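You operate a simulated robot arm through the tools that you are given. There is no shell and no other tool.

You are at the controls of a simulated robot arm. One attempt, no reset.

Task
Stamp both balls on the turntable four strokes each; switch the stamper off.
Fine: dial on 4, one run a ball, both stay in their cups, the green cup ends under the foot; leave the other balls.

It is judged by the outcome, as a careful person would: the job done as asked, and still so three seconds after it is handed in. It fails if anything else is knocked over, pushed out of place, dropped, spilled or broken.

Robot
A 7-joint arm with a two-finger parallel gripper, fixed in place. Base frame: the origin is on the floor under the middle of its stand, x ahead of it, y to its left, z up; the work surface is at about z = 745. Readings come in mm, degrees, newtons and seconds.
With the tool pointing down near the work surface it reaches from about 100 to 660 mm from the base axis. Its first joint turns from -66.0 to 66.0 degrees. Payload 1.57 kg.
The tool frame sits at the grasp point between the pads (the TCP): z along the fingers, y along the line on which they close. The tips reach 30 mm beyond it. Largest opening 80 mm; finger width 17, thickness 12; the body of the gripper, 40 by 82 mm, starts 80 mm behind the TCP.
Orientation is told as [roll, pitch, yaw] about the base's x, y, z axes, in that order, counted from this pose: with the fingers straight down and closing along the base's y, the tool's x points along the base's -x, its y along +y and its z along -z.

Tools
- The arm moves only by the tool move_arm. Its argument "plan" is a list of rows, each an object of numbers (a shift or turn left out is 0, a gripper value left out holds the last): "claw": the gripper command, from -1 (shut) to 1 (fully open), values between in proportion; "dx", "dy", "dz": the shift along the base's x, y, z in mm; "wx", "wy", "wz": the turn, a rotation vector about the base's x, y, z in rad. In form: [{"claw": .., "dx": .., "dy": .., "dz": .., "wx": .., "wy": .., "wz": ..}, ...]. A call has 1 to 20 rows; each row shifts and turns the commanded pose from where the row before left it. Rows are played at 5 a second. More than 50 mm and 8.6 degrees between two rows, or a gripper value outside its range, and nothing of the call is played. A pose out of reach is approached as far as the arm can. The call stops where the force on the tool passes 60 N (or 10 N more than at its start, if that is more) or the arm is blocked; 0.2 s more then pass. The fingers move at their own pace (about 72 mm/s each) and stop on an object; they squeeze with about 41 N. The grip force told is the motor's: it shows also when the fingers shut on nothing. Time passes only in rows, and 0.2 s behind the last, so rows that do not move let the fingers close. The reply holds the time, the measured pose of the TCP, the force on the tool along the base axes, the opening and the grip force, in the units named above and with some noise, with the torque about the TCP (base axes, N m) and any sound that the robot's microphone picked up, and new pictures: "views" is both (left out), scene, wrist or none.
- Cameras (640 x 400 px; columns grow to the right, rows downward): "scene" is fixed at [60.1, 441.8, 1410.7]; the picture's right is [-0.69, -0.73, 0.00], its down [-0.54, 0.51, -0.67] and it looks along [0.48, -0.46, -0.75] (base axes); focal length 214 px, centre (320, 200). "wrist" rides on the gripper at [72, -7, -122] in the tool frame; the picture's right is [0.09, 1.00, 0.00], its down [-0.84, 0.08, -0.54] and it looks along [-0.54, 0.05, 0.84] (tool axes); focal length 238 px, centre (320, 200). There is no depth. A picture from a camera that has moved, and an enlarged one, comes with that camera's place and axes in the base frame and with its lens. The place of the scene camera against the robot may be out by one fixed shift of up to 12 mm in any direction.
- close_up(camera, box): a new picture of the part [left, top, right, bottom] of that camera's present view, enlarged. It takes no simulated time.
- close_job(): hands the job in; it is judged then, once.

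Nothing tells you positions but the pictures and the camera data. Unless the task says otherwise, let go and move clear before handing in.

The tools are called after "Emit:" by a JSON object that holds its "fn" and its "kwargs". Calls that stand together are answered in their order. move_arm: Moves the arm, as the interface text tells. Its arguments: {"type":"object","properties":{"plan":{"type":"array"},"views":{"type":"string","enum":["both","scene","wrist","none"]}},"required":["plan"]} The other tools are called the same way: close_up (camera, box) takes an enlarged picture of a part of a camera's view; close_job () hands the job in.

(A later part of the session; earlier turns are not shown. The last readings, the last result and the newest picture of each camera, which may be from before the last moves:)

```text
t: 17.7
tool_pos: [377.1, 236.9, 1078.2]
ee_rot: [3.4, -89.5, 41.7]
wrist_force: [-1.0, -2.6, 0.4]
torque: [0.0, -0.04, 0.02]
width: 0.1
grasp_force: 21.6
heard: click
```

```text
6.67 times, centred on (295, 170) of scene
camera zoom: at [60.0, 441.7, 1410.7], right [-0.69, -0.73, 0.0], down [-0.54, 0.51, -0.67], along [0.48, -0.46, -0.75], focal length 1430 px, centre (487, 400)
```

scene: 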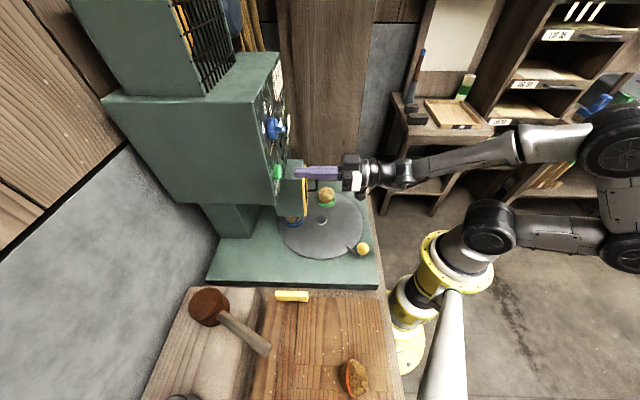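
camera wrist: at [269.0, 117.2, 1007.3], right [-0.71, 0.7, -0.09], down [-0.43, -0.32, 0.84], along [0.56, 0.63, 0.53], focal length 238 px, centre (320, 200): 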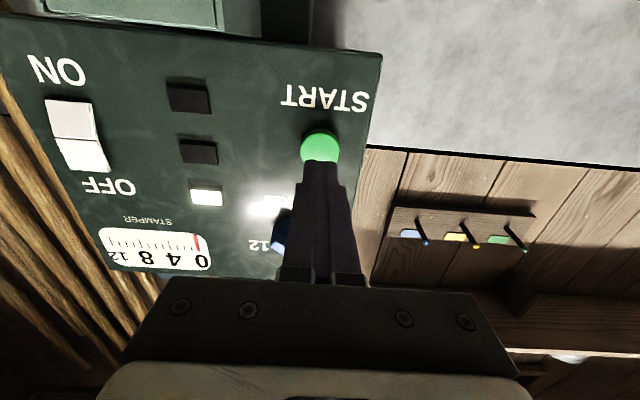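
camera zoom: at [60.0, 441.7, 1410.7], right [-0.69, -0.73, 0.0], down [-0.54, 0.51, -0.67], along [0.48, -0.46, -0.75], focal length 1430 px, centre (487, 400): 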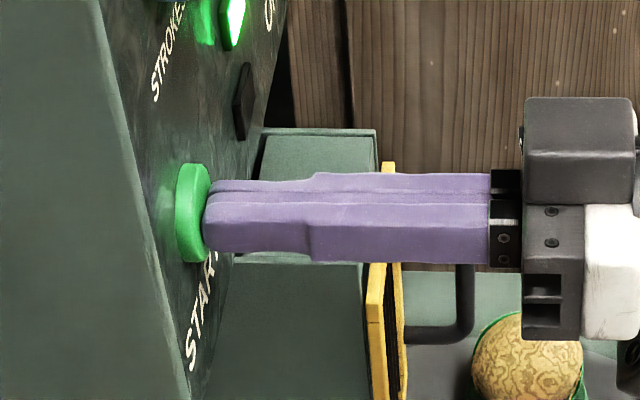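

Click: the green lamp lit, so the run has started. I'll back off the button and watch the needle while the strokes run.

Emit:
{"fn": "move_arm", "kwargs": {"plan": [{"dx": -7, "dy": -7}, {"dx": -7, "dy": -7}, {"dx": -7, "dy": -7}], "views": "wrist"}}

Emit:
{"fn": "close_up", "kwargs": {"camera": "wrist", "box": [0, 40, 300, 280]}}

Emit:
{"fn": "close_up", "kwargs": {"camera": "scene", "box": [255, 160, 375, 250]}}

```text
t: 18.5
tool_pos: [355.4, 214.7, 1077.7]
ee_rot: [6.7, -89.5, 38.4]
wrist_force: [0.3, 0.8, 0.2]
torque: [0.0, -0.04, 0.0]
width: 0.0
grasp_force: 22.0
camera wrist: at [274.2, 123.3, 1007.0], right [-0.71, 0.7, -0.09], down [-0.43, -0.33, 0.84], along [0.56, 0.63, 0.53], focal length 238 px, centre (320, 200)
```

wrist: 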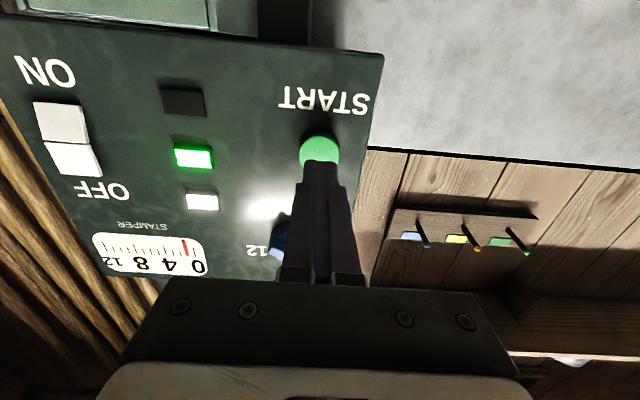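

```text
1.67 times, centred on (150, 160) of wrist
camera zoom: at [274.2, 123.3, 1007.0], right [-0.71, 0.7, -0.09], down [-0.43, -0.33, 0.84], along [0.56, 0.63, 0.53], focal length 397 px, centre (603, 267)
```

zoom: 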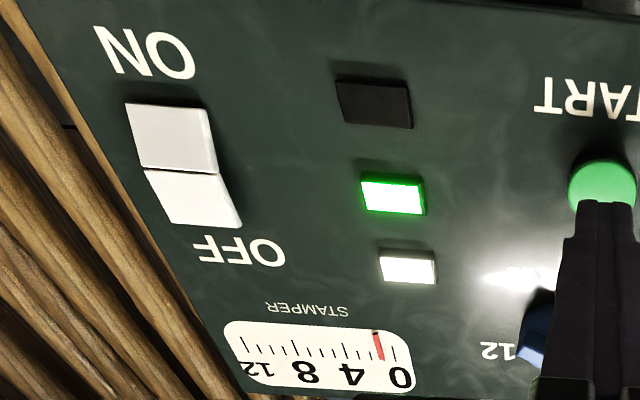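

```text
4.44 times, centred on (315, 205) of scene
camera zoom: at [60.1, 441.8, 1410.7], right [-0.69, -0.73, 0.0], down [-0.54, 0.51, -0.67], along [0.48, -0.46, -0.75], focal length 953 px, centre (342, 178)
```

zoom: 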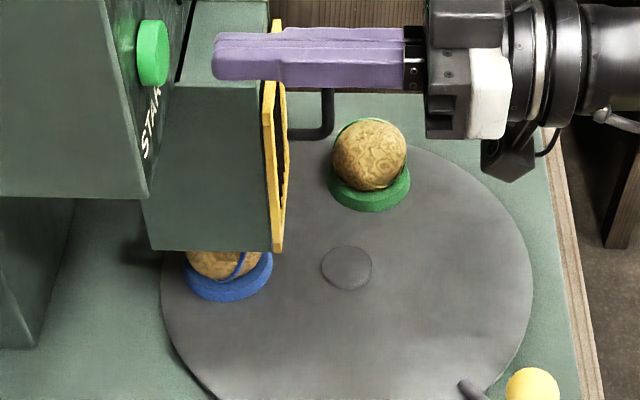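

The needle shows 1 and the green running lamp is on. Waiting for the run to finish.

Emit:
{"fn": "move_arm", "kwargs": {"plan": [{}, {}, {}, {}, {}, {}, {}, {}], "views": "wrist"}}

Emit:
{"fn": "close_up", "kwargs": {"camera": "wrist", "box": [0, 40, 300, 280]}}

```text
t: 20.3
tool_pos: [356.9, 215.7, 1076.1]
ee_rot: [5.6, -89.5, 39.5]
wrist_force: [0.2, 0.5, 0.0]
torque: [-0.04, -0.02, -0.05]
width: 0.2
grasp_force: 21.5
camera wrist: at [274.3, 123.4, 1007.0], right [-0.71, 0.7, -0.09], down [-0.43, -0.33, 0.84], along [0.56, 0.63, 0.53], focal length 238 px, centre (320, 200)
```

wrist: 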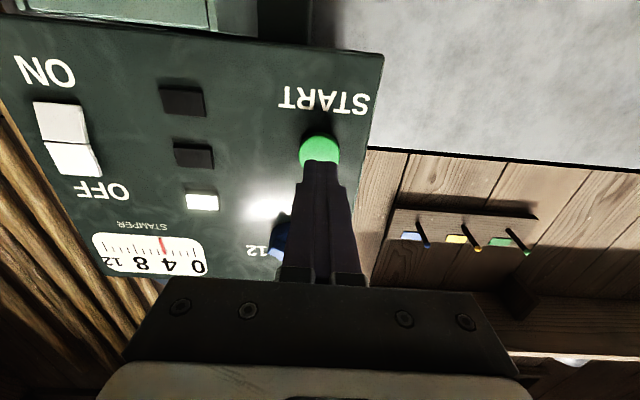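

```text
1.67 times, centred on (150, 160) of wrist
camera zoom: at [274.3, 123.4, 1007.0], right [-0.71, 0.7, -0.09], down [-0.43, -0.33, 0.84], along [0.56, 0.63, 0.53], focal length 397 px, centre (603, 267)
```

zoom: 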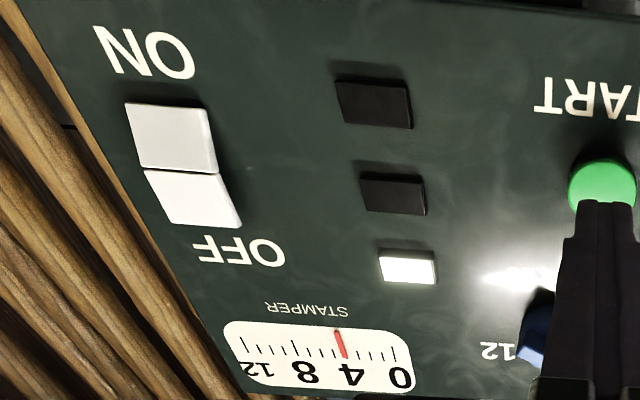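

The needle reads 4 and the running lamp is off, so the blue ball's run is done. Next I'll retreat, point the tool down and go above the turntable's lever knob near (200, 134, 827).

Emit:
{"fn": "move_arm", "kwargs": {"plan": [{"dx": -16, "dy": -16}, {"dx": -16, "dy": -16}, {"dx": -7, "dy": -6, "dz": -7, "wx": -0.101, "wy": 0.101}, {"dx": -7, "dy": -6, "dz": -7, "wx": -0.101, "wy": 0.101}, {"dx": -7, "dy": -6, "dz": -7, "wx": -0.101, "wy": 0.101}, {"dx": -7, "dy": -6, "dz": -7, "wx": -0.101, "wy": 0.101}, {"dx": -7, "dy": -6, "dz": -7, "wx": -0.101, "wy": 0.101}, {"dx": -7, "dy": -6, "dz": -7, "wx": -0.101, "wy": 0.101}, {"dx": -7, "dy": -6, "dz": -7, "wx": -0.101, "wy": 0.101}, {"dx": -7, "dy": -6, "dz": -7, "wx": -0.101, "wy": 0.101}, {"dx": -7, "dy": -6, "dz": -7, "wx": -0.101, "wy": 0.101}, {"dx": -7, "dy": -6, "dz": -7, "wx": -0.101, "wy": 0.101}, {"dx": -7, "dy": -6, "dz": -7, "wx": -0.101, "wy": 0.101}], "views": "both"}}

```text
t: 23.1
tool_pos: [247.7, 116.9, 999.8]
ee_rot: [0.1, 0.7, 44.9]
wrist_force: [-0.2, -0.2, 0.4]
torque: [0.02, -0.02, 0.04]
width: 0.0
grasp_force: 21.0
camera wrist: at [202.4, 62.0, 1123.6], right [-0.77, 0.64, 0.0], down [0.54, 0.65, 0.53], along [0.34, 0.41, -0.85], focal length 238 px, centre (320, 200)
```

scene: 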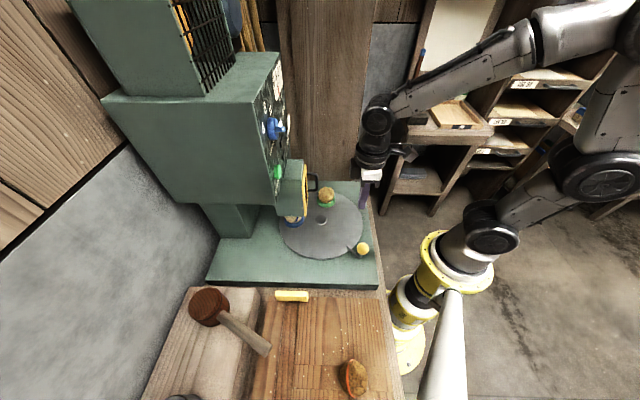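
wrist: 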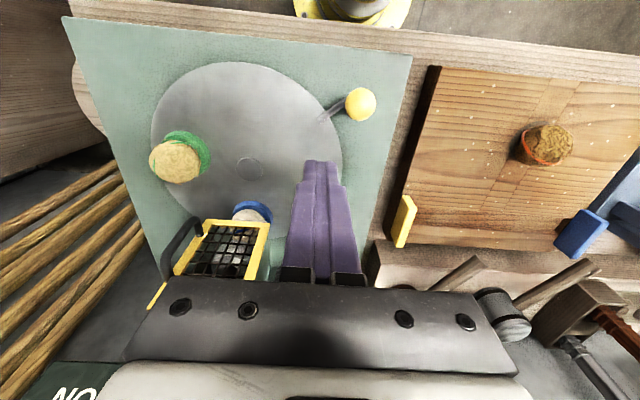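

Emit:
{"fn": "close_up", "kwargs": {"camera": "wrist", "box": [130, 50, 400, 220]}}

Emit:
{"fn": "close_up", "kwargs": {"camera": "wrist", "box": [160, 180, 300, 300]}}

```text
2.35 times, centred on (265, 135) of wrist
camera zoom: at [202.4, 62.0, 1123.6], right [-0.77, 0.64, 0.0], down [0.54, 0.65, 0.53], along [0.34, 0.41, -0.85], focal length 561 px, centre (449, 353)
```

zoom: 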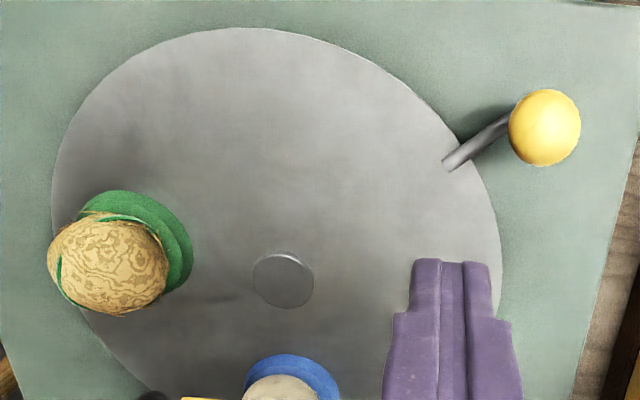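

```text
3.33 times, centred on (230, 240) of wrist
camera zoom: at [202.4, 62.0, 1123.6], right [-0.77, 0.64, 0.0], down [0.54, 0.65, 0.53], along [0.34, 0.41, -0.85], focal length 794 px, centre (620, 67)
```

zoom: 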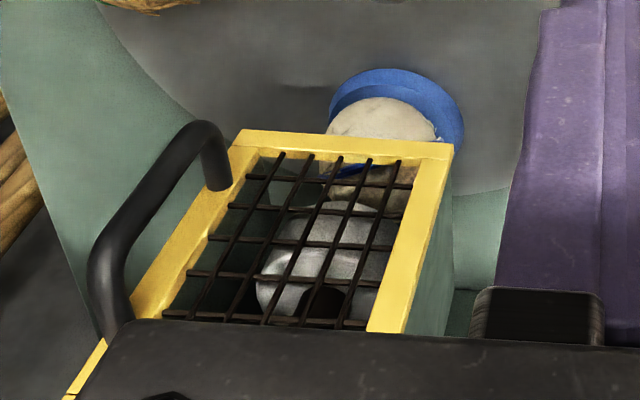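

The blue ball shows the stamped mark and sits in its cup at about 45°, which is the foot axis. The green cup is about 98° clockwise of it, so I'll turn the table about 98° anticlockwise by the lever knob. First I'll take reference pictures and move above the knob.

Emit:
{"fn": "close_up", "kwargs": {"camera": "scene", "box": [270, 190, 330, 240]}}

Emit:
{"fn": "move_arm", "kwargs": {"plan": [{"claw": 0.5, "dx": -6.9, "dy": 2.4, "dz": -10, "wz": -0.127}, {"dx": -6.9, "dy": 2.4, "dz": -10, "wz": -0.127}, {"dx": -6.9, "dy": 2.4, "dz": -10, "wz": -0.127}, {"dx": -6.9, "dy": 2.4, "dz": -10, "wz": -0.127}, {"dx": -6.9, "dy": 2.4, "dz": -10, "wz": -0.127}, {"dx": -6.9, "dy": 2.4, "dz": -10, "wz": -0.127}, {"dx": -6.9, "dy": 2.3, "dz": -10, "wz": -0.127}, {}], "views": "both"}}

```text
8.00 times, centred on (300, 215) of scene
camera zoom: at [60.0, 441.8, 1410.7], right [-0.69, -0.73, 0.0], down [-0.54, 0.51, -0.67], along [0.48, -0.46, -0.75], focal length 1716 px, centre (480, 80)
```

zoom: 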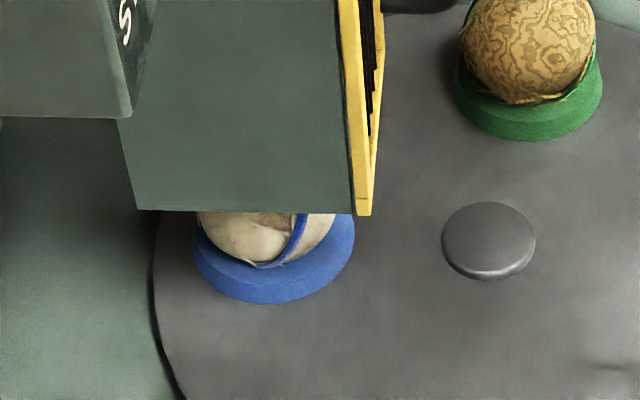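

```text
t: 24.9
tool_pos: [198.9, 133.2, 930.3]
ee_rot: [0.1, 0.6, -6.1]
wrist_force: [-0.2, 0.4, -0.3]
torque: [0.02, -0.02, 0.02]
width: 60.0
grasp_force: 0.0
camera wrist: at [127.5, 134.5, 1053.3], right [0.01, 1.0, 0.0], down [0.85, -0.01, 0.53], along [0.53, 0.0, -0.85], focal length 238 px, centre (320, 200)
```

scene: 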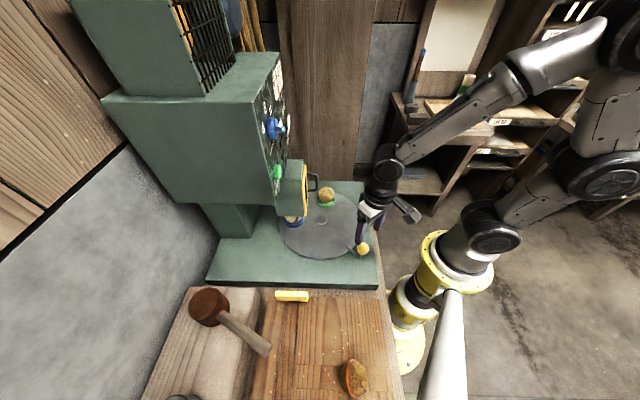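
wrist: 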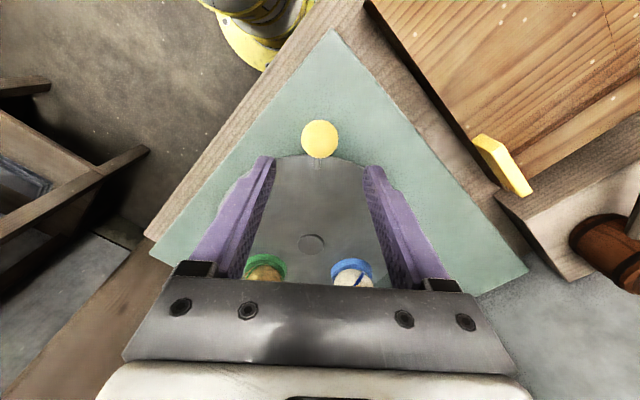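

The knob is right below between the open fingers. Descending to straddle it, then I'll close to a loose cage of about 40 mm.

Emit:
{"fn": "move_arm", "kwargs": {"plan": [{"dx": 0.5, "dz": -24}, {"dx": 0.5, "dz": -24}, {"dx": 0.4, "dz": -24}, {"dz": -22}, {}], "views": "both"}}

Emit:
{"fn": "close_up", "kwargs": {"camera": "scene", "box": [330, 200, 410, 270]}}

Emit:
{"fn": "close_up", "kwargs": {"camera": "wrist", "box": [220, 80, 420, 220]}}

```text
t: 26.1
tool_pos: [199.9, 133.4, 836.7]
ee_rot: [0.2, 0.5, -6.0]
wrist_force: [-0.7, 0.1, 0.0]
torque: [-0.02, -0.01, -0.01]
width: 59.6
grasp_force: 0.0
camera wrist: at [128.9, 134.5, 959.5], right [0.01, 1.0, 0.0], down [0.85, -0.01, 0.53], along [0.53, 0.0, -0.85], focal length 238 px, centre (320, 200)
```

scene: 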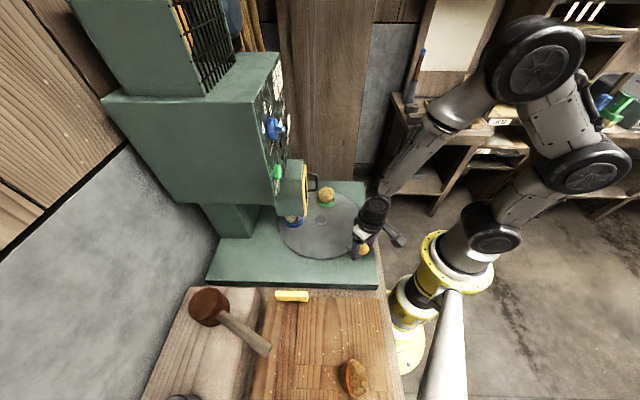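
wrist: 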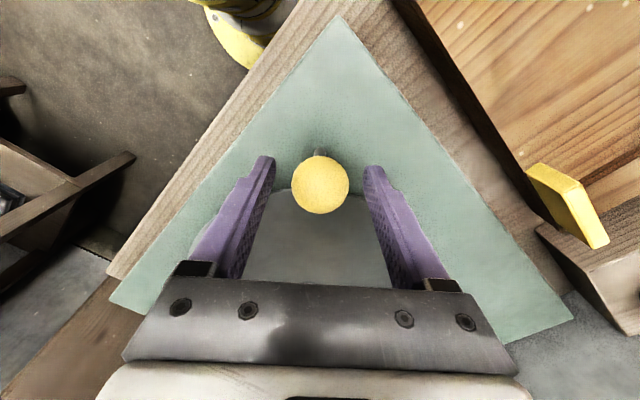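

```text
5.71 times, centred on (370, 235) of scene
camera zoom: at [60.1, 441.8, 1410.7], right [-0.69, -0.73, 0.0], down [-0.54, 0.51, -0.67], along [0.48, -0.46, -0.75], focal length 1226 px, centre (34, 0)
```

zoom: 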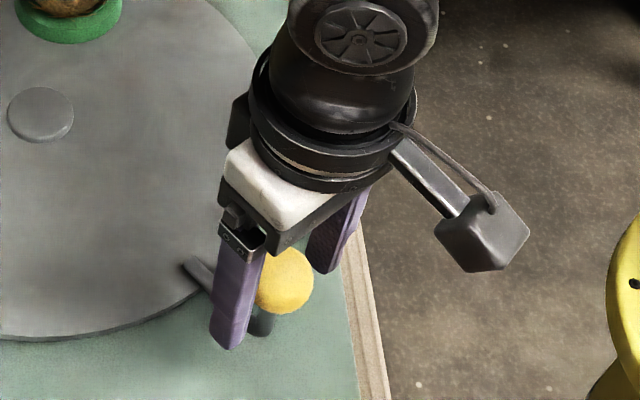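

```text
2.86 times, centred on (320, 150) of wrist
camera zoom: at [128.9, 134.5, 959.5], right [0.01, 1.0, 0.0], down [0.85, -0.01, 0.53], along [0.53, 0.0, -0.85], focal length 681 px, centre (320, 343)
```

zoom: 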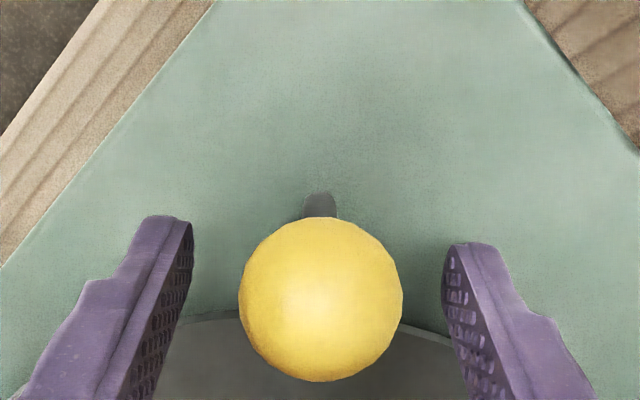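

The knob sits well between the fingers (centre about 829, finger tips about 807). I'll close to a 40 mm cage and turn the first 25° slowly along the arc, keeping the fingers tangential.

Emit:
{"fn": "move_arm", "kwargs": {"plan": [{"claw": 0.0, "dz": -3}, {}, {"dx": -0.3, "dy": -4.3, "wz": 0.0218}, {"dx": -0.33, "dy": -4.3, "wz": 0.0218}, {"dx": -0.25, "dy": -8.62, "wz": 0.0436}, {"dx": 0.13, "dy": -8.62, "wz": 0.0436}, {"dx": 0.51, "dy": -8.61, "wz": 0.0436}, {"dx": 0.88, "dy": -8.57, "wz": 0.0436}, {"dx": 1.25, "dy": -8.53, "wz": 0.0436}, {"dx": 1.62, "dy": -8.47, "wz": 0.0436}, {"dx": 1.99, "dy": -8.39, "wz": 0.0436}, {"dx": 2.36, "dy": -8.29, "wz": 0.0436}, {"dx": 1.35, "dy": -4.1, "wz": 0.0218}, {"dx": 1.36, "dy": -4.08, "wz": 0.0218}], "views": "both"}}

Emit:
{"fn": "close_up", "kwargs": {"camera": "wrist", "box": [220, 80, 420, 220]}}

Emit:
{"fn": "close_up", "kwargs": {"camera": "scene", "box": [260, 170, 380, 260]}}

```text
t: 29.1
tool_pos: [210.6, 49.3, 833.0]
ee_rot: [0.1, 0.6, 19.1]
wrist_force: [0.3, 0.1, -0.2]
torque: [0.0, -0.01, 0.03]
width: 40.4
grasp_force: 0.7
camera wrist: at [146.4, 19.4, 955.9], right [-0.41, 0.91, 0.0], down [0.77, 0.35, 0.53], along [0.49, 0.22, -0.85], focal length 238 px, centre (320, 200)
```

scene: 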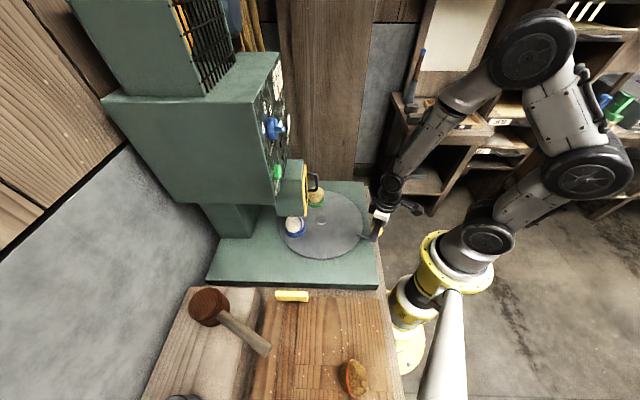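
wrist: 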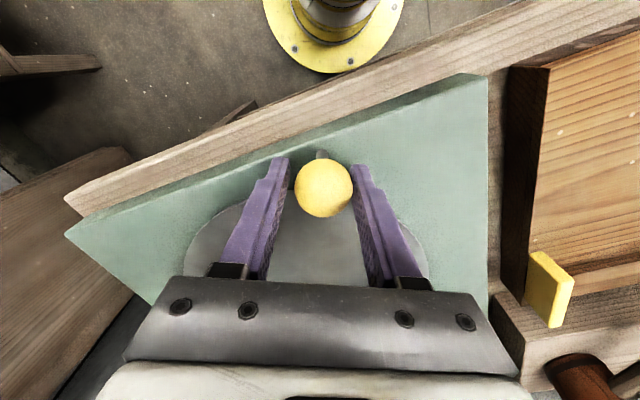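

```text
2.86 times, centred on (320, 150) of wrist
camera zoom: at [146.4, 19.4, 955.9], right [-0.41, 0.91, 0.0], down [0.77, 0.35, 0.53], along [0.49, 0.22, -0.85], focal length 681 px, centre (320, 343)
```

zoom: 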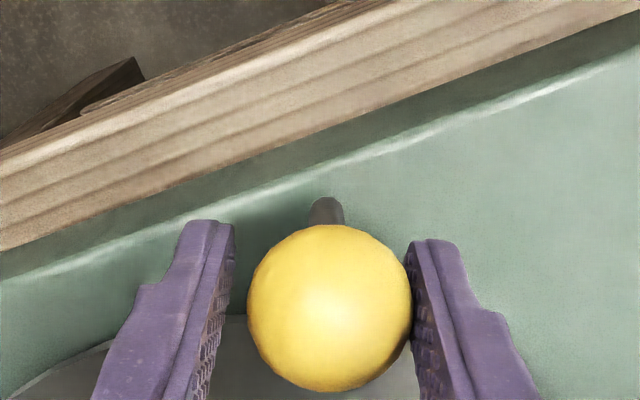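

```text
4.44 times, centred on (320, 215) of scene
camera zoom: at [60.0, 441.8, 1410.7], right [-0.69, -0.73, 0.0], down [-0.54, 0.51, -0.67], along [0.48, -0.46, -0.75], focal length 953 px, centre (320, 133)
```

zoom: 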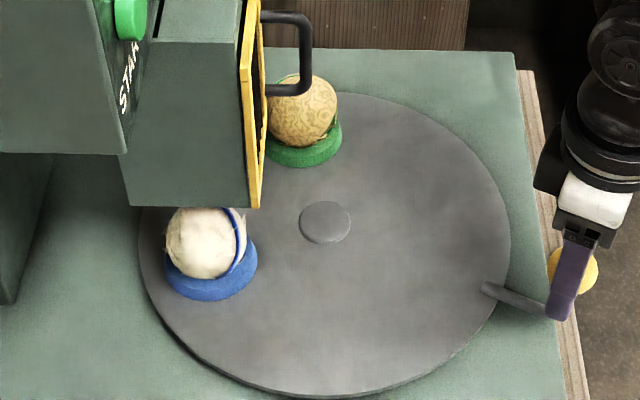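

The cage works: the table turned about 25° with both balls seated. Continuing another 22° and then checking the green ball's clearance below the guard.

Emit:
{"fn": "move_arm", "kwargs": {"plan": [{"dx": 1.5, "dy": -4.05, "wz": 0.0218}, {"dx": 1.57, "dy": -4.01, "wz": 0.0218}, {"dx": 3.41, "dy": -7.92, "wz": 0.0436}, {"dx": 3.76, "dy": -7.75, "wz": 0.0436}, {"dx": 4.1, "dy": -7.59, "wz": 0.0436}, {"dx": 4.42, "dy": -7.4, "wz": 0.0436}, {"dx": 4.74, "dy": -7.21, "wz": 0.0436}, {"dx": 5.05, "dy": -6.98, "wz": 0.0436}, {"dx": 5.35, "dy": -6.76, "wz": 0.0436}, {"dx": 2.8, "dy": -3.28, "wz": 0.0218}, {"dx": 2.83, "dy": -3.25, "wz": 0.0218}], "views": "both"}}

Emit:
{"fn": "close_up", "kwargs": {"camera": "wrist", "box": [220, 80, 420, 220]}}

Emit:
{"fn": "close_up", "kwargs": {"camera": "scene", "box": [260, 170, 380, 260]}}

```text
t: 31.5
tool_pos: [250.8, -16.8, 832.7]
ee_rot: [0.1, 0.6, 41.5]
wrist_force: [-0.3, 0.2, -1.1]
torque: [-0.01, 0.01, 0.02]
width: 40.5
grasp_force: 0.3
camera wrist: at [202.4, -69.4, 956.4], right [-0.73, 0.68, 0.0], down [0.58, 0.61, 0.53], along [0.36, 0.39, -0.85], focal length 238 px, centre (320, 200)
```

scene: 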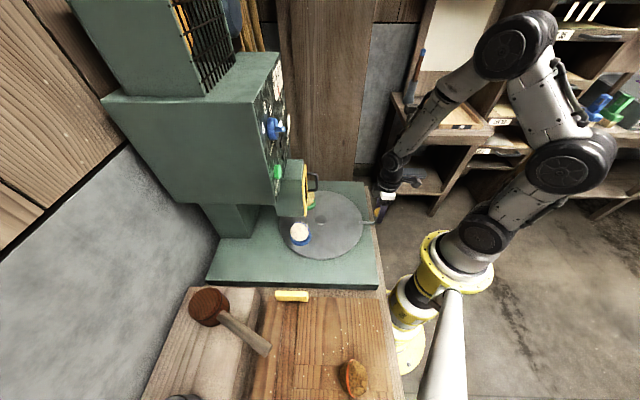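
wrist: 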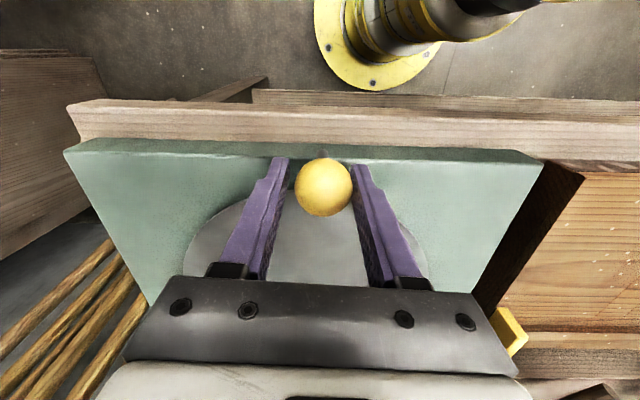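

```text
2.86 times, centred on (320, 150) of wrist
camera zoom: at [202.4, -69.4, 956.4], right [-0.73, 0.68, 0.0], down [0.58, 0.61, 0.53], along [0.36, 0.39, -0.85], focal length 681 px, centre (320, 343)
```

zoom: 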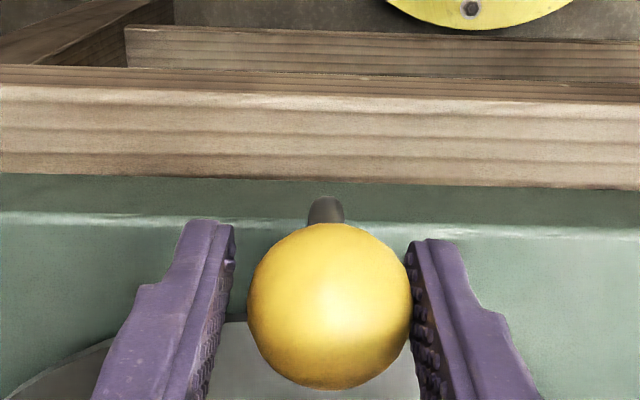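

```text
4.44 times, centred on (320, 215) of scene
camera zoom: at [60.0, 441.8, 1410.7], right [-0.69, -0.73, 0.0], down [-0.54, 0.51, -0.67], along [0.48, -0.46, -0.75], focal length 953 px, centre (320, 133)
```

zoom: 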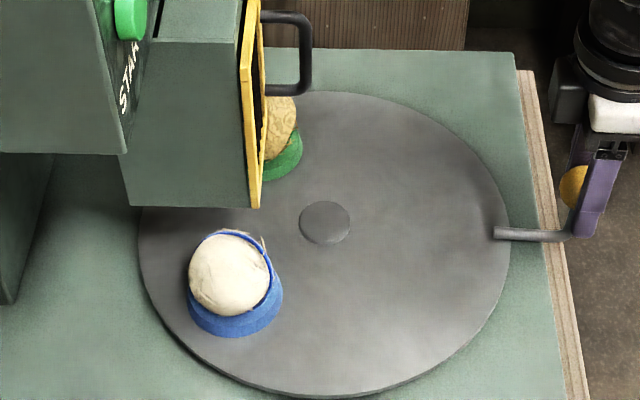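

Everything is seated and the blue ball, the same size, cleared the guard, so the green should too. Continuing along the arc another 22.5°.

Emit:
{"fn": "move_arm", "kwargs": {"plan": [{"dx": 2.93, "dy": -3.16, "wz": 0.0218}, {"dx": 2.99, "dy": -3.11, "wz": 0.0218}, {"dx": 6.19, "dy": -6.0, "wz": 0.0436}, {"dx": 6.44, "dy": -5.73, "wz": 0.0436}, {"dx": 6.69, "dy": -5.44, "wz": 0.0436}, {"dx": 6.91, "dy": -5.15, "wz": 0.0436}, {"dx": 7.14, "dy": -4.84, "wz": 0.0436}, {"dx": 7.34, "dy": -4.52, "wz": 0.0436}, {"dx": 7.53, "dy": -4.2, "wz": 0.0436}, {"dx": 3.83, "dy": -1.96, "wz": 0.0218}, {"dx": 3.87, "dy": -1.91, "wz": 0.0218}], "views": "both"}}

Emit:
{"fn": "close_up", "kwargs": {"camera": "wrist", "box": [220, 80, 420, 220]}}

Emit:
{"fn": "close_up", "kwargs": {"camera": "scene", "box": [260, 170, 380, 260]}}

```text
t: 33.9
tool_pos: [312.6, -63.0, 833.5]
ee_rot: [0.2, 0.5, 64.0]
wrist_force: [-0.8, 0.4, 0.4]
torque: [-0.02, -0.02, 0.02]
width: 40.2
grasp_force: 0.2
camera wrist: at [288.0, -130.1, 956.6], right [-0.94, 0.35, 0.0], down [0.3, 0.79, 0.53], along [0.19, 0.5, -0.85], focal length 238 px, centre (320, 200)
```

scene: 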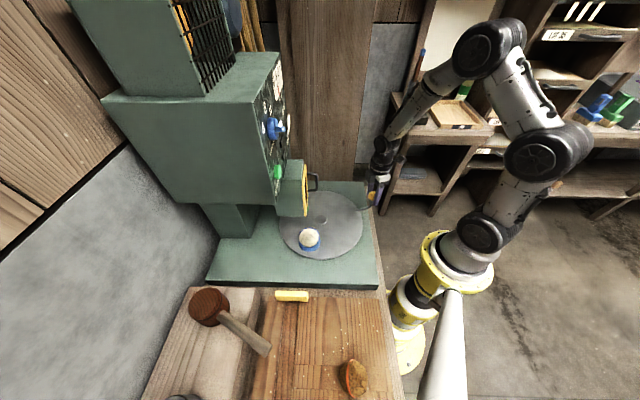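
wrist: 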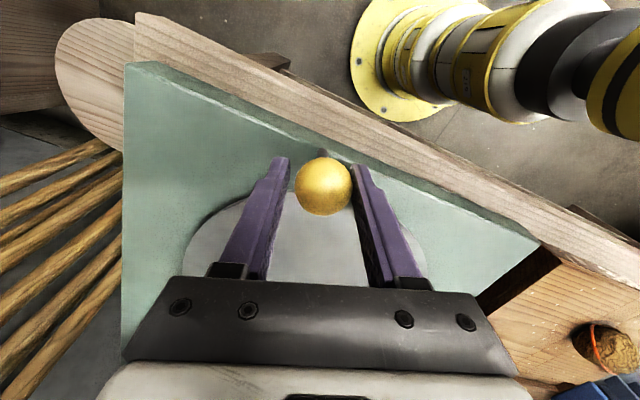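

```text
2.86 times, centred on (320, 150) of wrist
camera zoom: at [288.0, -130.1, 956.6], right [-0.94, 0.35, 0.0], down [0.3, 0.79, 0.53], along [0.19, 0.5, -0.85], focal length 681 px, centre (320, 343)
```

zoom: 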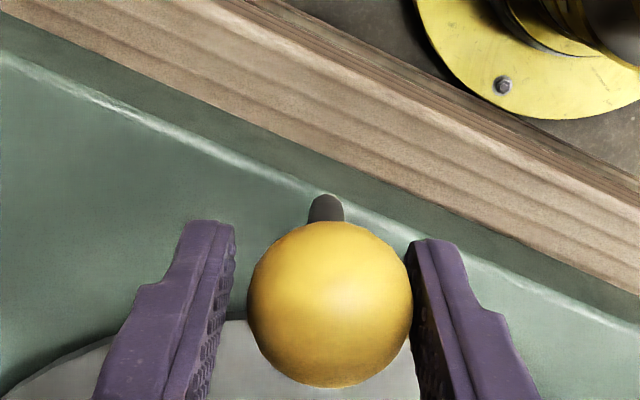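

```text
4.44 times, centred on (320, 215) of scene
camera zoom: at [60.0, 441.8, 1410.7], right [-0.69, -0.73, 0.0], down [-0.54, 0.51, -0.67], along [0.48, -0.46, -0.75], focal length 953 px, centre (320, 133)
```

zoom: 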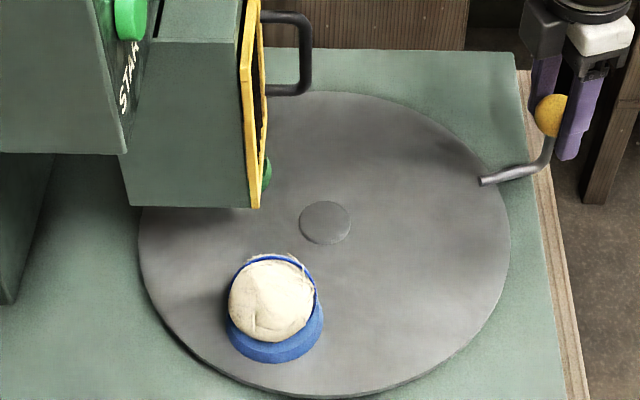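

Tracking well. Another 22.5°, to about 92.5° in total, then I'll fine-tune.

Emit:
{"fn": "move_arm", "kwargs": {"plan": [{"dx": 3.92, "dy": -1.79, "wz": 0.0218}, {"dx": 3.95, "dy": -1.74, "wz": 0.0218}, {"dx": 8.01, "dy": -3.18, "wz": 0.0436}, {"dx": 8.15, "dy": -2.82, "wz": 0.0436}, {"dx": 8.26, "dy": -2.48, "wz": 0.0436}, {"dx": 8.36, "dy": -2.1, "wz": 0.0436}, {"dx": 8.44, "dy": -1.74, "wz": 0.0436}, {"dx": 8.51, "dy": -1.37, "wz": 0.0436}, {"dx": 8.56, "dy": -1.0, "wz": 0.0436}, {"dx": 4.3, "dy": -0.35, "wz": 0.0218}, {"dx": 4.3, "dy": -0.28, "wz": 0.0218}], "views": "both"}}

Emit:
{"fn": "close_up", "kwargs": {"camera": "wrist", "box": [220, 80, 420, 220]}}

Emit:
{"fn": "close_up", "kwargs": {"camera": "scene", "box": [270, 190, 330, 240]}}

```text
t: 36.3
tool_pos: [386.4, -82.6, 833.5]
ee_rot: [0.0, 0.6, 86.5]
wrist_force: [0.2, 0.4, -0.3]
torque: [-0.03, -0.01, -0.02]
width: 40.4
grasp_force: 0.2
camera wrist: at [389.8, -153.3, 955.9], right [-1.0, -0.03, 0.0], down [-0.03, 0.85, 0.53], along [-0.02, 0.53, -0.85], focal length 238 px, centre (320, 200)
```

scene: 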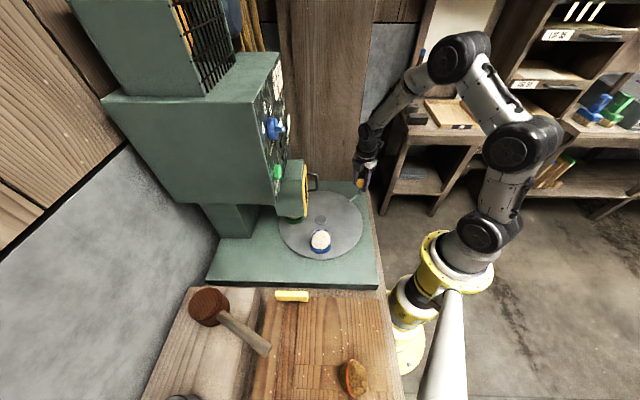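
wrist: 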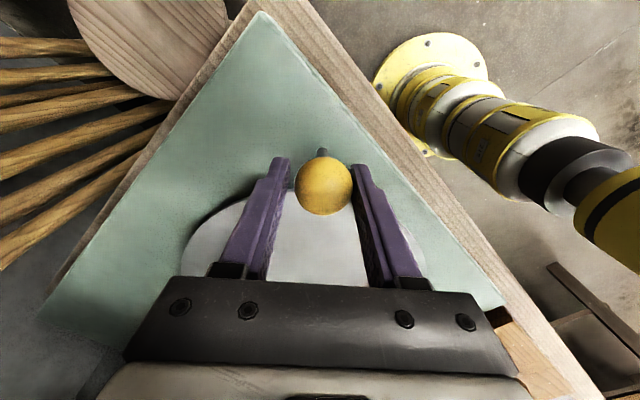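

```text
2.86 times, centred on (320, 150) of wrist
camera zoom: at [389.8, -153.3, 955.9], right [-1.0, -0.03, 0.0], down [-0.03, 0.85, 0.53], along [-0.02, 0.53, -0.85], focal length 681 px, centre (320, 343)
```

zoom: 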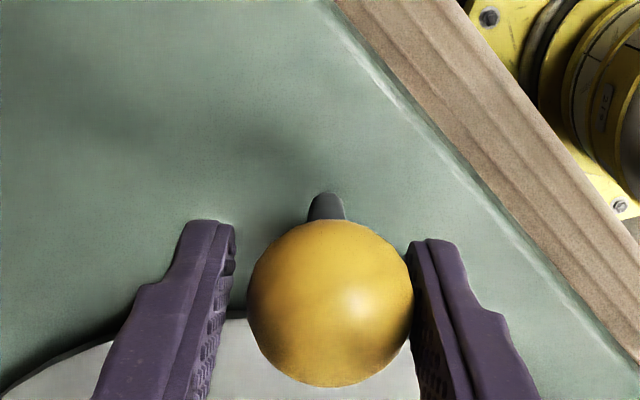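

```text
8.00 times, centred on (300, 215) of scene
camera zoom: at [60.0, 441.8, 1410.7], right [-0.69, -0.73, 0.0], down [-0.54, 0.51, -0.67], along [0.48, -0.46, -0.75], focal length 1716 px, centre (480, 80)
```

zoom: 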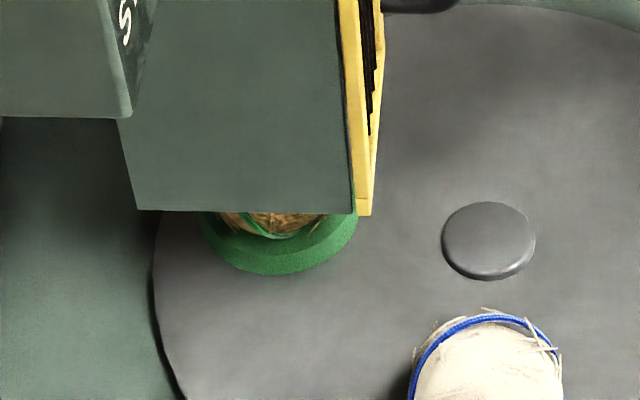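

The green cup is about 27 px short of the blue reference position, roughly 8° more. Turning 6° further, slowly.

Emit:
{"fn": "move_arm", "kwargs": {"plan": [{"dx": 4.31, "dy": -0.15, "wz": 0.0218}, {"dx": 4.31, "dy": -0.1, "wz": 0.0218}, {"dx": 4.31, "dy": 0.03, "wz": 0.0218}, {"dx": 4.31, "dy": 0.1, "wz": 0.0218}, {"dx": 3.44, "dy": 0.18, "wz": 0.0175}, {}], "views": "wrist"}}

Emit:
{"fn": "close_up", "kwargs": {"camera": "scene", "box": [270, 190, 330, 240]}}

```text
t: 37.7
tool_pos: [407.6, -82.6, 833.6]
ee_rot: [0.1, 0.6, 92.5]
wrist_force: [0.4, -0.7, 0.1]
torque: [-0.03, 0.03, 0.03]
width: 40.6
grasp_force: 0.3
camera wrist: at [418.0, -152.5, 956.7], right [-0.99, -0.14, 0.0], down [-0.11, 0.84, 0.53], along [-0.07, 0.53, -0.85], focal length 238 px, centre (320, 200)
```

wrist: 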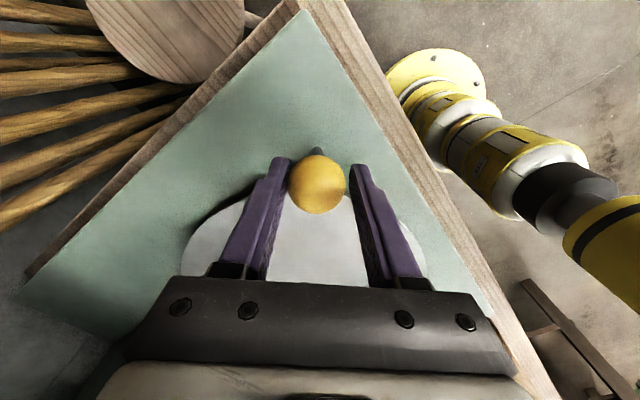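

```text
8.00 times, centred on (300, 215) of scene
camera zoom: at [60.1, 441.8, 1410.7], right [-0.69, -0.73, 0.0], down [-0.54, 0.51, -0.67], along [0.48, -0.46, -0.75], focal length 1716 px, centre (480, 80)
```

zoom: 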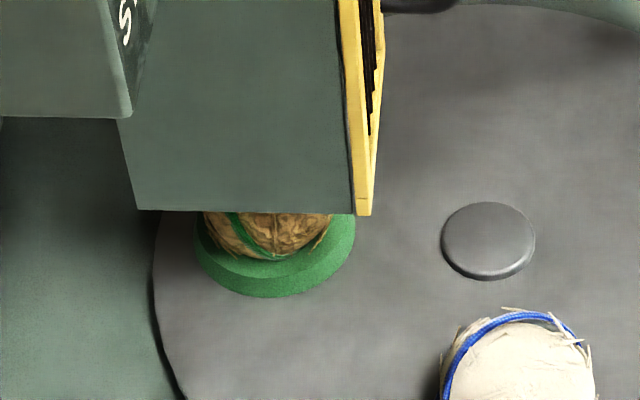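

The knob has moved over to the leading finger, so there may be a detent pulling it in. Looking closer.

Emit:
{"fn": "close_up", "kwargs": {"camera": "wrist", "box": [220, 80, 420, 220]}}

Emit:
{"fn": "move_arm", "kwargs": {"plan": [{"dx": 1.7, "dy": 0.1, "wz": 0.009}, {"dx": 1.7, "dy": 0.1, "wz": 0.009}, {}, {}], "views": "wrist"}}

Emit:
{"fn": "close_up", "kwargs": {"camera": "wrist", "box": [220, 80, 420, 220]}}

Emit:
{"fn": "close_up", "kwargs": {"camera": "scene", "box": [270, 190, 330, 240]}}

```text
2.86 times, centred on (320, 150) of wrist
camera zoom: at [418.0, -152.5, 956.7], right [-0.99, -0.14, 0.0], down [-0.11, 0.84, 0.53], along [-0.07, 0.53, -0.85], focal length 681 px, centre (320, 343)
```

zoom: 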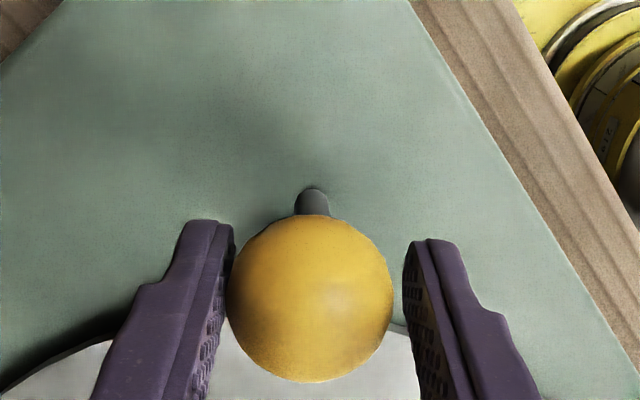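

```text
t: 38.7
tool_pos: [411.2, -81.8, 833.3]
ee_rot: [0.1, 0.6, 93.5]
wrist_force: [0.1, 0.4, 0.0]
torque: [0.0, -0.01, -0.02]
width: 40.5
grasp_force: 0.8
camera wrist: at [422.5, -151.9, 956.7], right [-0.99, -0.15, 0.0], down [-0.13, 0.84, 0.53], along [-0.08, 0.53, -0.85], focal length 238 px, centre (320, 200)
```

wrist: 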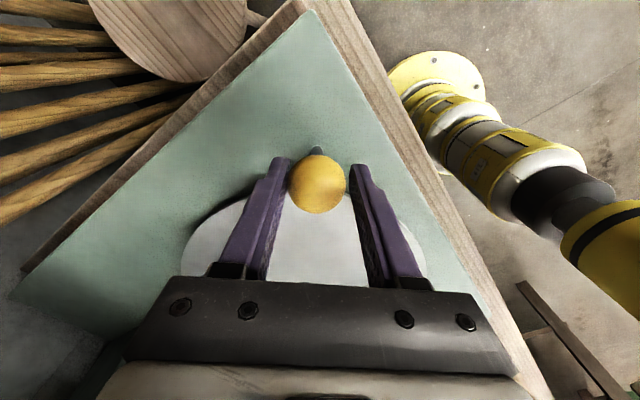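

```text
2.86 times, centred on (320, 150) of wrist
camera zoom: at [422.5, -151.9, 956.7], right [-0.99, -0.15, 0.0], down [-0.13, 0.84, 0.53], along [-0.08, 0.53, -0.85], focal length 681 px, centre (320, 343)
```

zoom: 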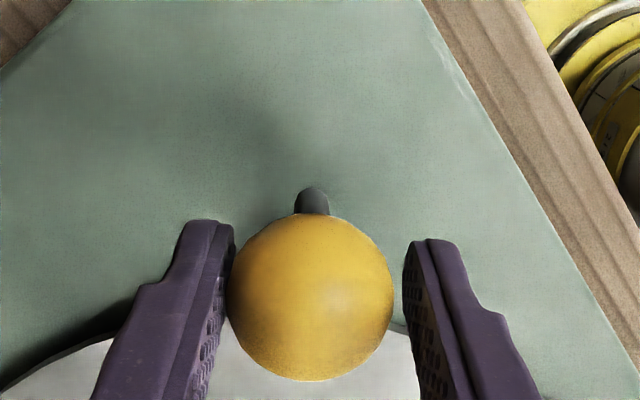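

```text
8.00 times, centred on (300, 215) of scene
camera zoom: at [60.1, 441.8, 1410.7], right [-0.69, -0.73, 0.0], down [-0.54, 0.51, -0.67], along [0.48, -0.46, -0.75], focal length 1716 px, centre (480, 80)
```

zoom: 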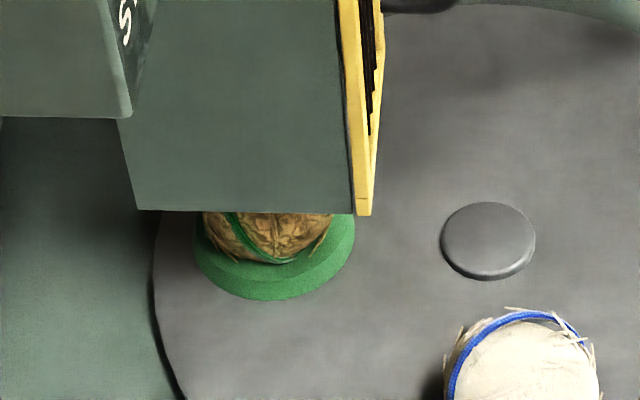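

The table follows the leading finger, which confirms a detent. I'll ease forward until it settles.

Emit:
{"fn": "move_arm", "kwargs": {"plan": [{"dx": 1.5, "dy": 0.1, "wz": 0.008}, {"dx": 1.5, "dy": 0.1, "wz": 0.008}, {}, {}], "views": "wrist"}}

Emit:
{"fn": "close_up", "kwargs": {"camera": "wrist", "box": [220, 80, 420, 220]}}

Emit:
{"fn": "close_up", "kwargs": {"camera": "scene", "box": [270, 190, 330, 240]}}

```text
t: 39.7
tool_pos: [414.6, -82.0, 833.2]
ee_rot: [0.1, 0.5, 94.5]
wrist_force: [0.0, 0.1, 0.0]
torque: [0.01, -0.01, 0.01]
width: 40.2
grasp_force: 0.0
camera wrist: at [426.6, -151.5, 956.8], right [-0.99, -0.17, 0.0], down [-0.14, 0.83, 0.53], along [-0.09, 0.53, -0.85], focal length 238 px, centre (320, 200)
```

wrist: 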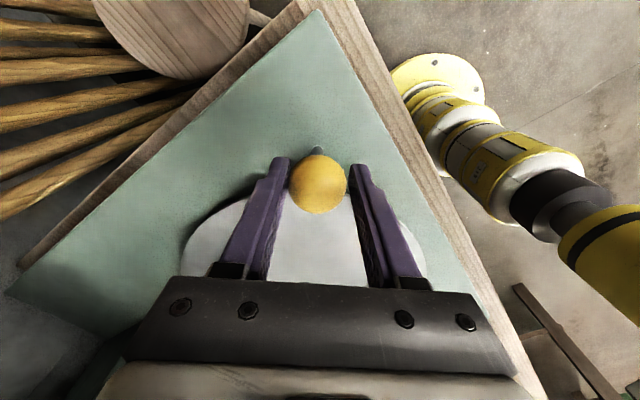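

```text
2.86 times, centred on (320, 150) of wrist
camera zoom: at [426.6, -151.5, 956.8], right [-0.99, -0.17, 0.0], down [-0.14, 0.83, 0.53], along [-0.09, 0.53, -0.85], focal length 681 px, centre (320, 343)
```

zoom: 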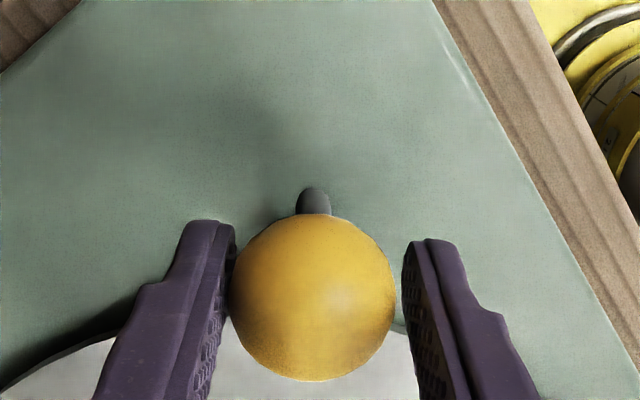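

```text
8.00 times, centred on (300, 215) of scene
camera zoom: at [60.1, 441.8, 1410.7], right [-0.69, -0.73, 0.0], down [-0.54, 0.51, -0.67], along [0.48, -0.46, -0.75], focal length 1716 px, centre (480, 80)
```

zoom: 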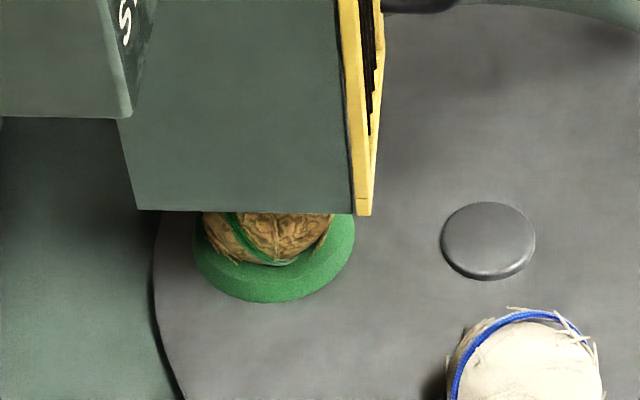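

The knob has stopped following, and the green cup matches the blue reference (bottom edge about row 303). Opening and lifting clear.

Emit:
{"fn": "move_arm", "kwargs": {"plan": [{"claw": 0.5}, {}, {"dz": 20}, {"dz": 35}, {"dz": 40}, {"dz": 40}], "views": "both"}}

Emit:
{"fn": "close_up", "kwargs": {"camera": "scene", "box": [270, 190, 330, 240]}}

Emit:
{"fn": "close_up", "kwargs": {"camera": "wrist", "box": [200, 60, 440, 290]}}

```text
t: 41.1
tool_pos: [414.1, -82.1, 969.0]
ee_rot: [0.2, 0.5, 94.6]
wrist_force: [0.8, -0.1, -1.0]
torque: [0.0, 0.01, 0.02]
width: 60.2
grasp_force: 0.1
camera wrist: at [426.6, -152.3, 1091.4], right [-0.99, -0.17, 0.0], down [-0.14, 0.83, 0.53], along [-0.09, 0.53, -0.85], focal length 238 px, centre (320, 200)
```

scene: 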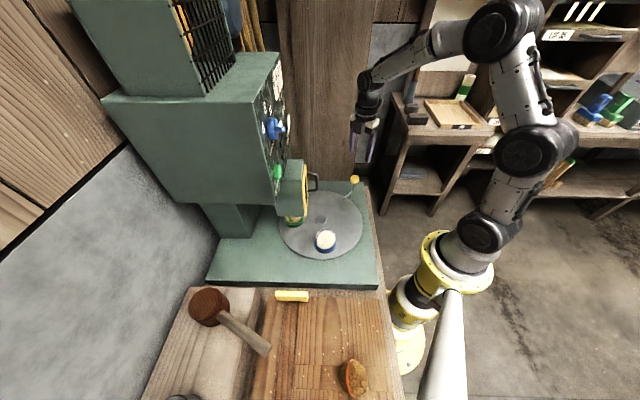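
wrist: 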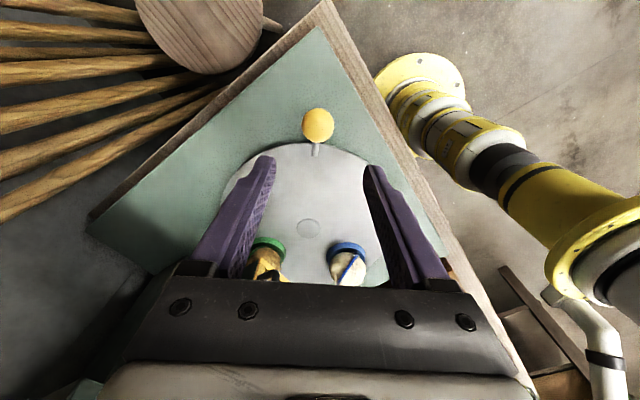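

```text
8.00 times, centred on (300, 215) of scene
camera zoom: at [60.0, 441.8, 1410.7], right [-0.69, -0.73, 0.0], down [-0.54, 0.51, -0.67], along [0.48, -0.46, -0.75], focal length 1716 px, centre (480, 80)
```

zoom: 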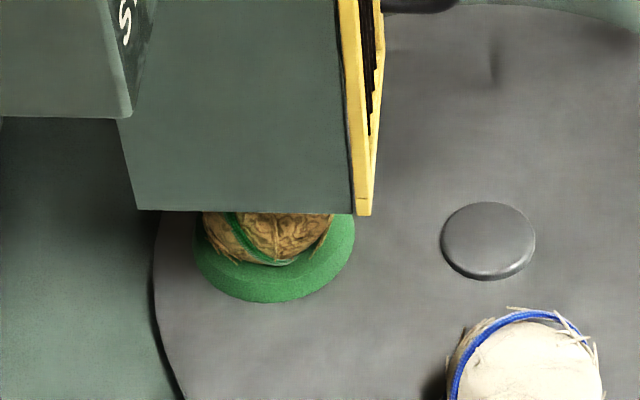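

```text
1.74 times, centred on (320, 175) of wrist
camera zoom: at [426.6, -152.3, 1091.4], right [-0.99, -0.17, 0.0], down [-0.14, 0.83, 0.53], along [-0.09, 0.53, -0.85], focal length 414 px, centre (320, 244)
```

zoom: 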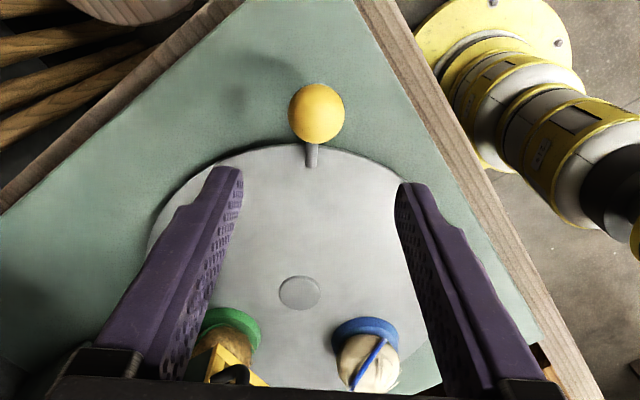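

The green cup has settled under the foot and the knob is released. Heading back to START with fingers closed.

Emit:
{"fn": "move_arm", "kwargs": {"plan": [{"claw": -1, "dx": -14.2, "dy": 17.8, "dz": 13.5, "wz": -0.1082}, {"dx": -14.2, "dy": 17.8, "dz": 13.5, "wz": -0.1082}, {"dx": -14.2, "dy": 17.8, "dz": 13.5, "wz": -0.1082}, {"dx": -14.2, "dy": 17.8, "dz": 13.5, "wz": -0.1082}, {"dx": -14.2, "dy": 17.8, "dz": 13.5, "wz": -0.1082}, {"dx": -14.2, "dy": 17.8, "dz": 13.5, "wz": -0.1082}, {"dx": -14.2, "dy": 17.8, "dz": 13.5, "wz": -0.1082}, {"dx": -14.2, "dy": 17.8, "dz": 13.5, "wz": -0.1082}, {}], "views": "none"}}

Emit:
{"fn": "move_arm", "kwargs": {"plan": [{"dx": 2.7, "dy": 11.7, "wx": 0.101, "wy": -0.101}, {"dx": 2.7, "dy": 11.7, "wx": 0.101, "wy": -0.101}, {"dx": 2.7, "dy": 11.7, "wx": 0.101, "wy": -0.101}, {"dx": 2.7, "dy": 11.7, "wx": 0.101, "wy": -0.101}, {"dx": 2.7, "dy": 11.7, "wx": 0.101, "wy": -0.101}, {"dx": 2.7, "dy": 11.7, "wx": 0.101, "wy": -0.101}, {"dx": 2.7, "dy": 11.7, "wx": 0.101, "wy": -0.101}, {"dx": 2.7, "dy": 11.7, "wx": 0.101, "wy": -0.101}, {"dx": 2.7, "dy": 11.7, "wx": 0.101, "wy": -0.101}, {"dx": 2.7, "dy": 11.7, "wx": 0.101, "wy": -0.101}, {"dx": 2.7, "dy": 11.7, "wx": 0.101, "wy": -0.101}, {}], "views": "both"}}

```text
t: 43.1
tool_pos: [299.6, 61.5, 1077.4]
ee_rot: [0.2, 0.6, 44.7]
wrist_force: [-1.2, -0.9, 0.2]
torque: [0.0, 0.01, -0.04]
width: 0.0
grasp_force: 21.4
```

```text
t: 45.7
tool_pos: [329.9, 189.4, 1077.7]
ee_rot: [16.6, -89.6, 28.5]
wrist_force: [-0.8, -0.2, -0.4]
torque: [-0.01, 0.02, 0.0]
width: 0.0
grasp_force: 21.3
camera wrist: at [248.7, 97.9, 1006.4], right [-0.71, 0.7, -0.09], down [-0.43, -0.33, 0.84], along [0.56, 0.63, 0.53], focal length 238 px, centre (320, 200)
```

scene: 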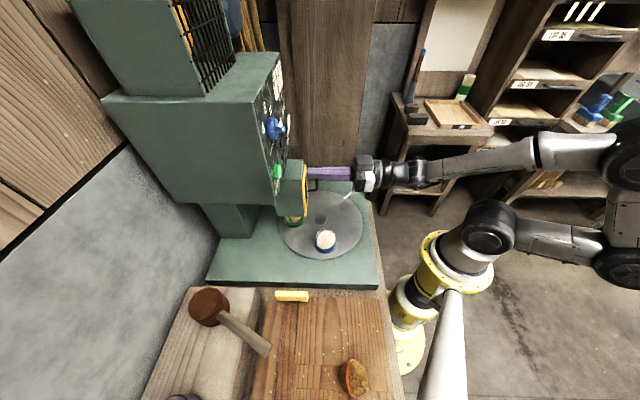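
wrist: 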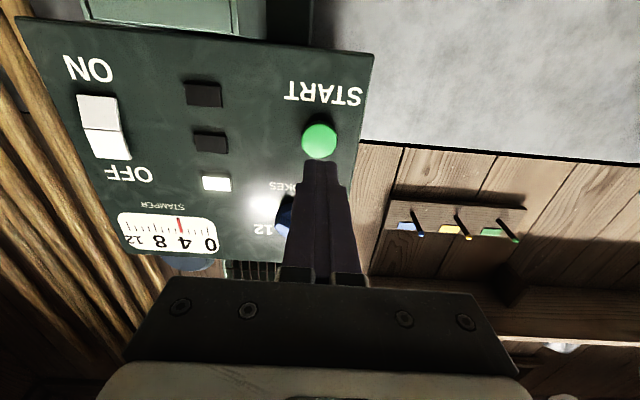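

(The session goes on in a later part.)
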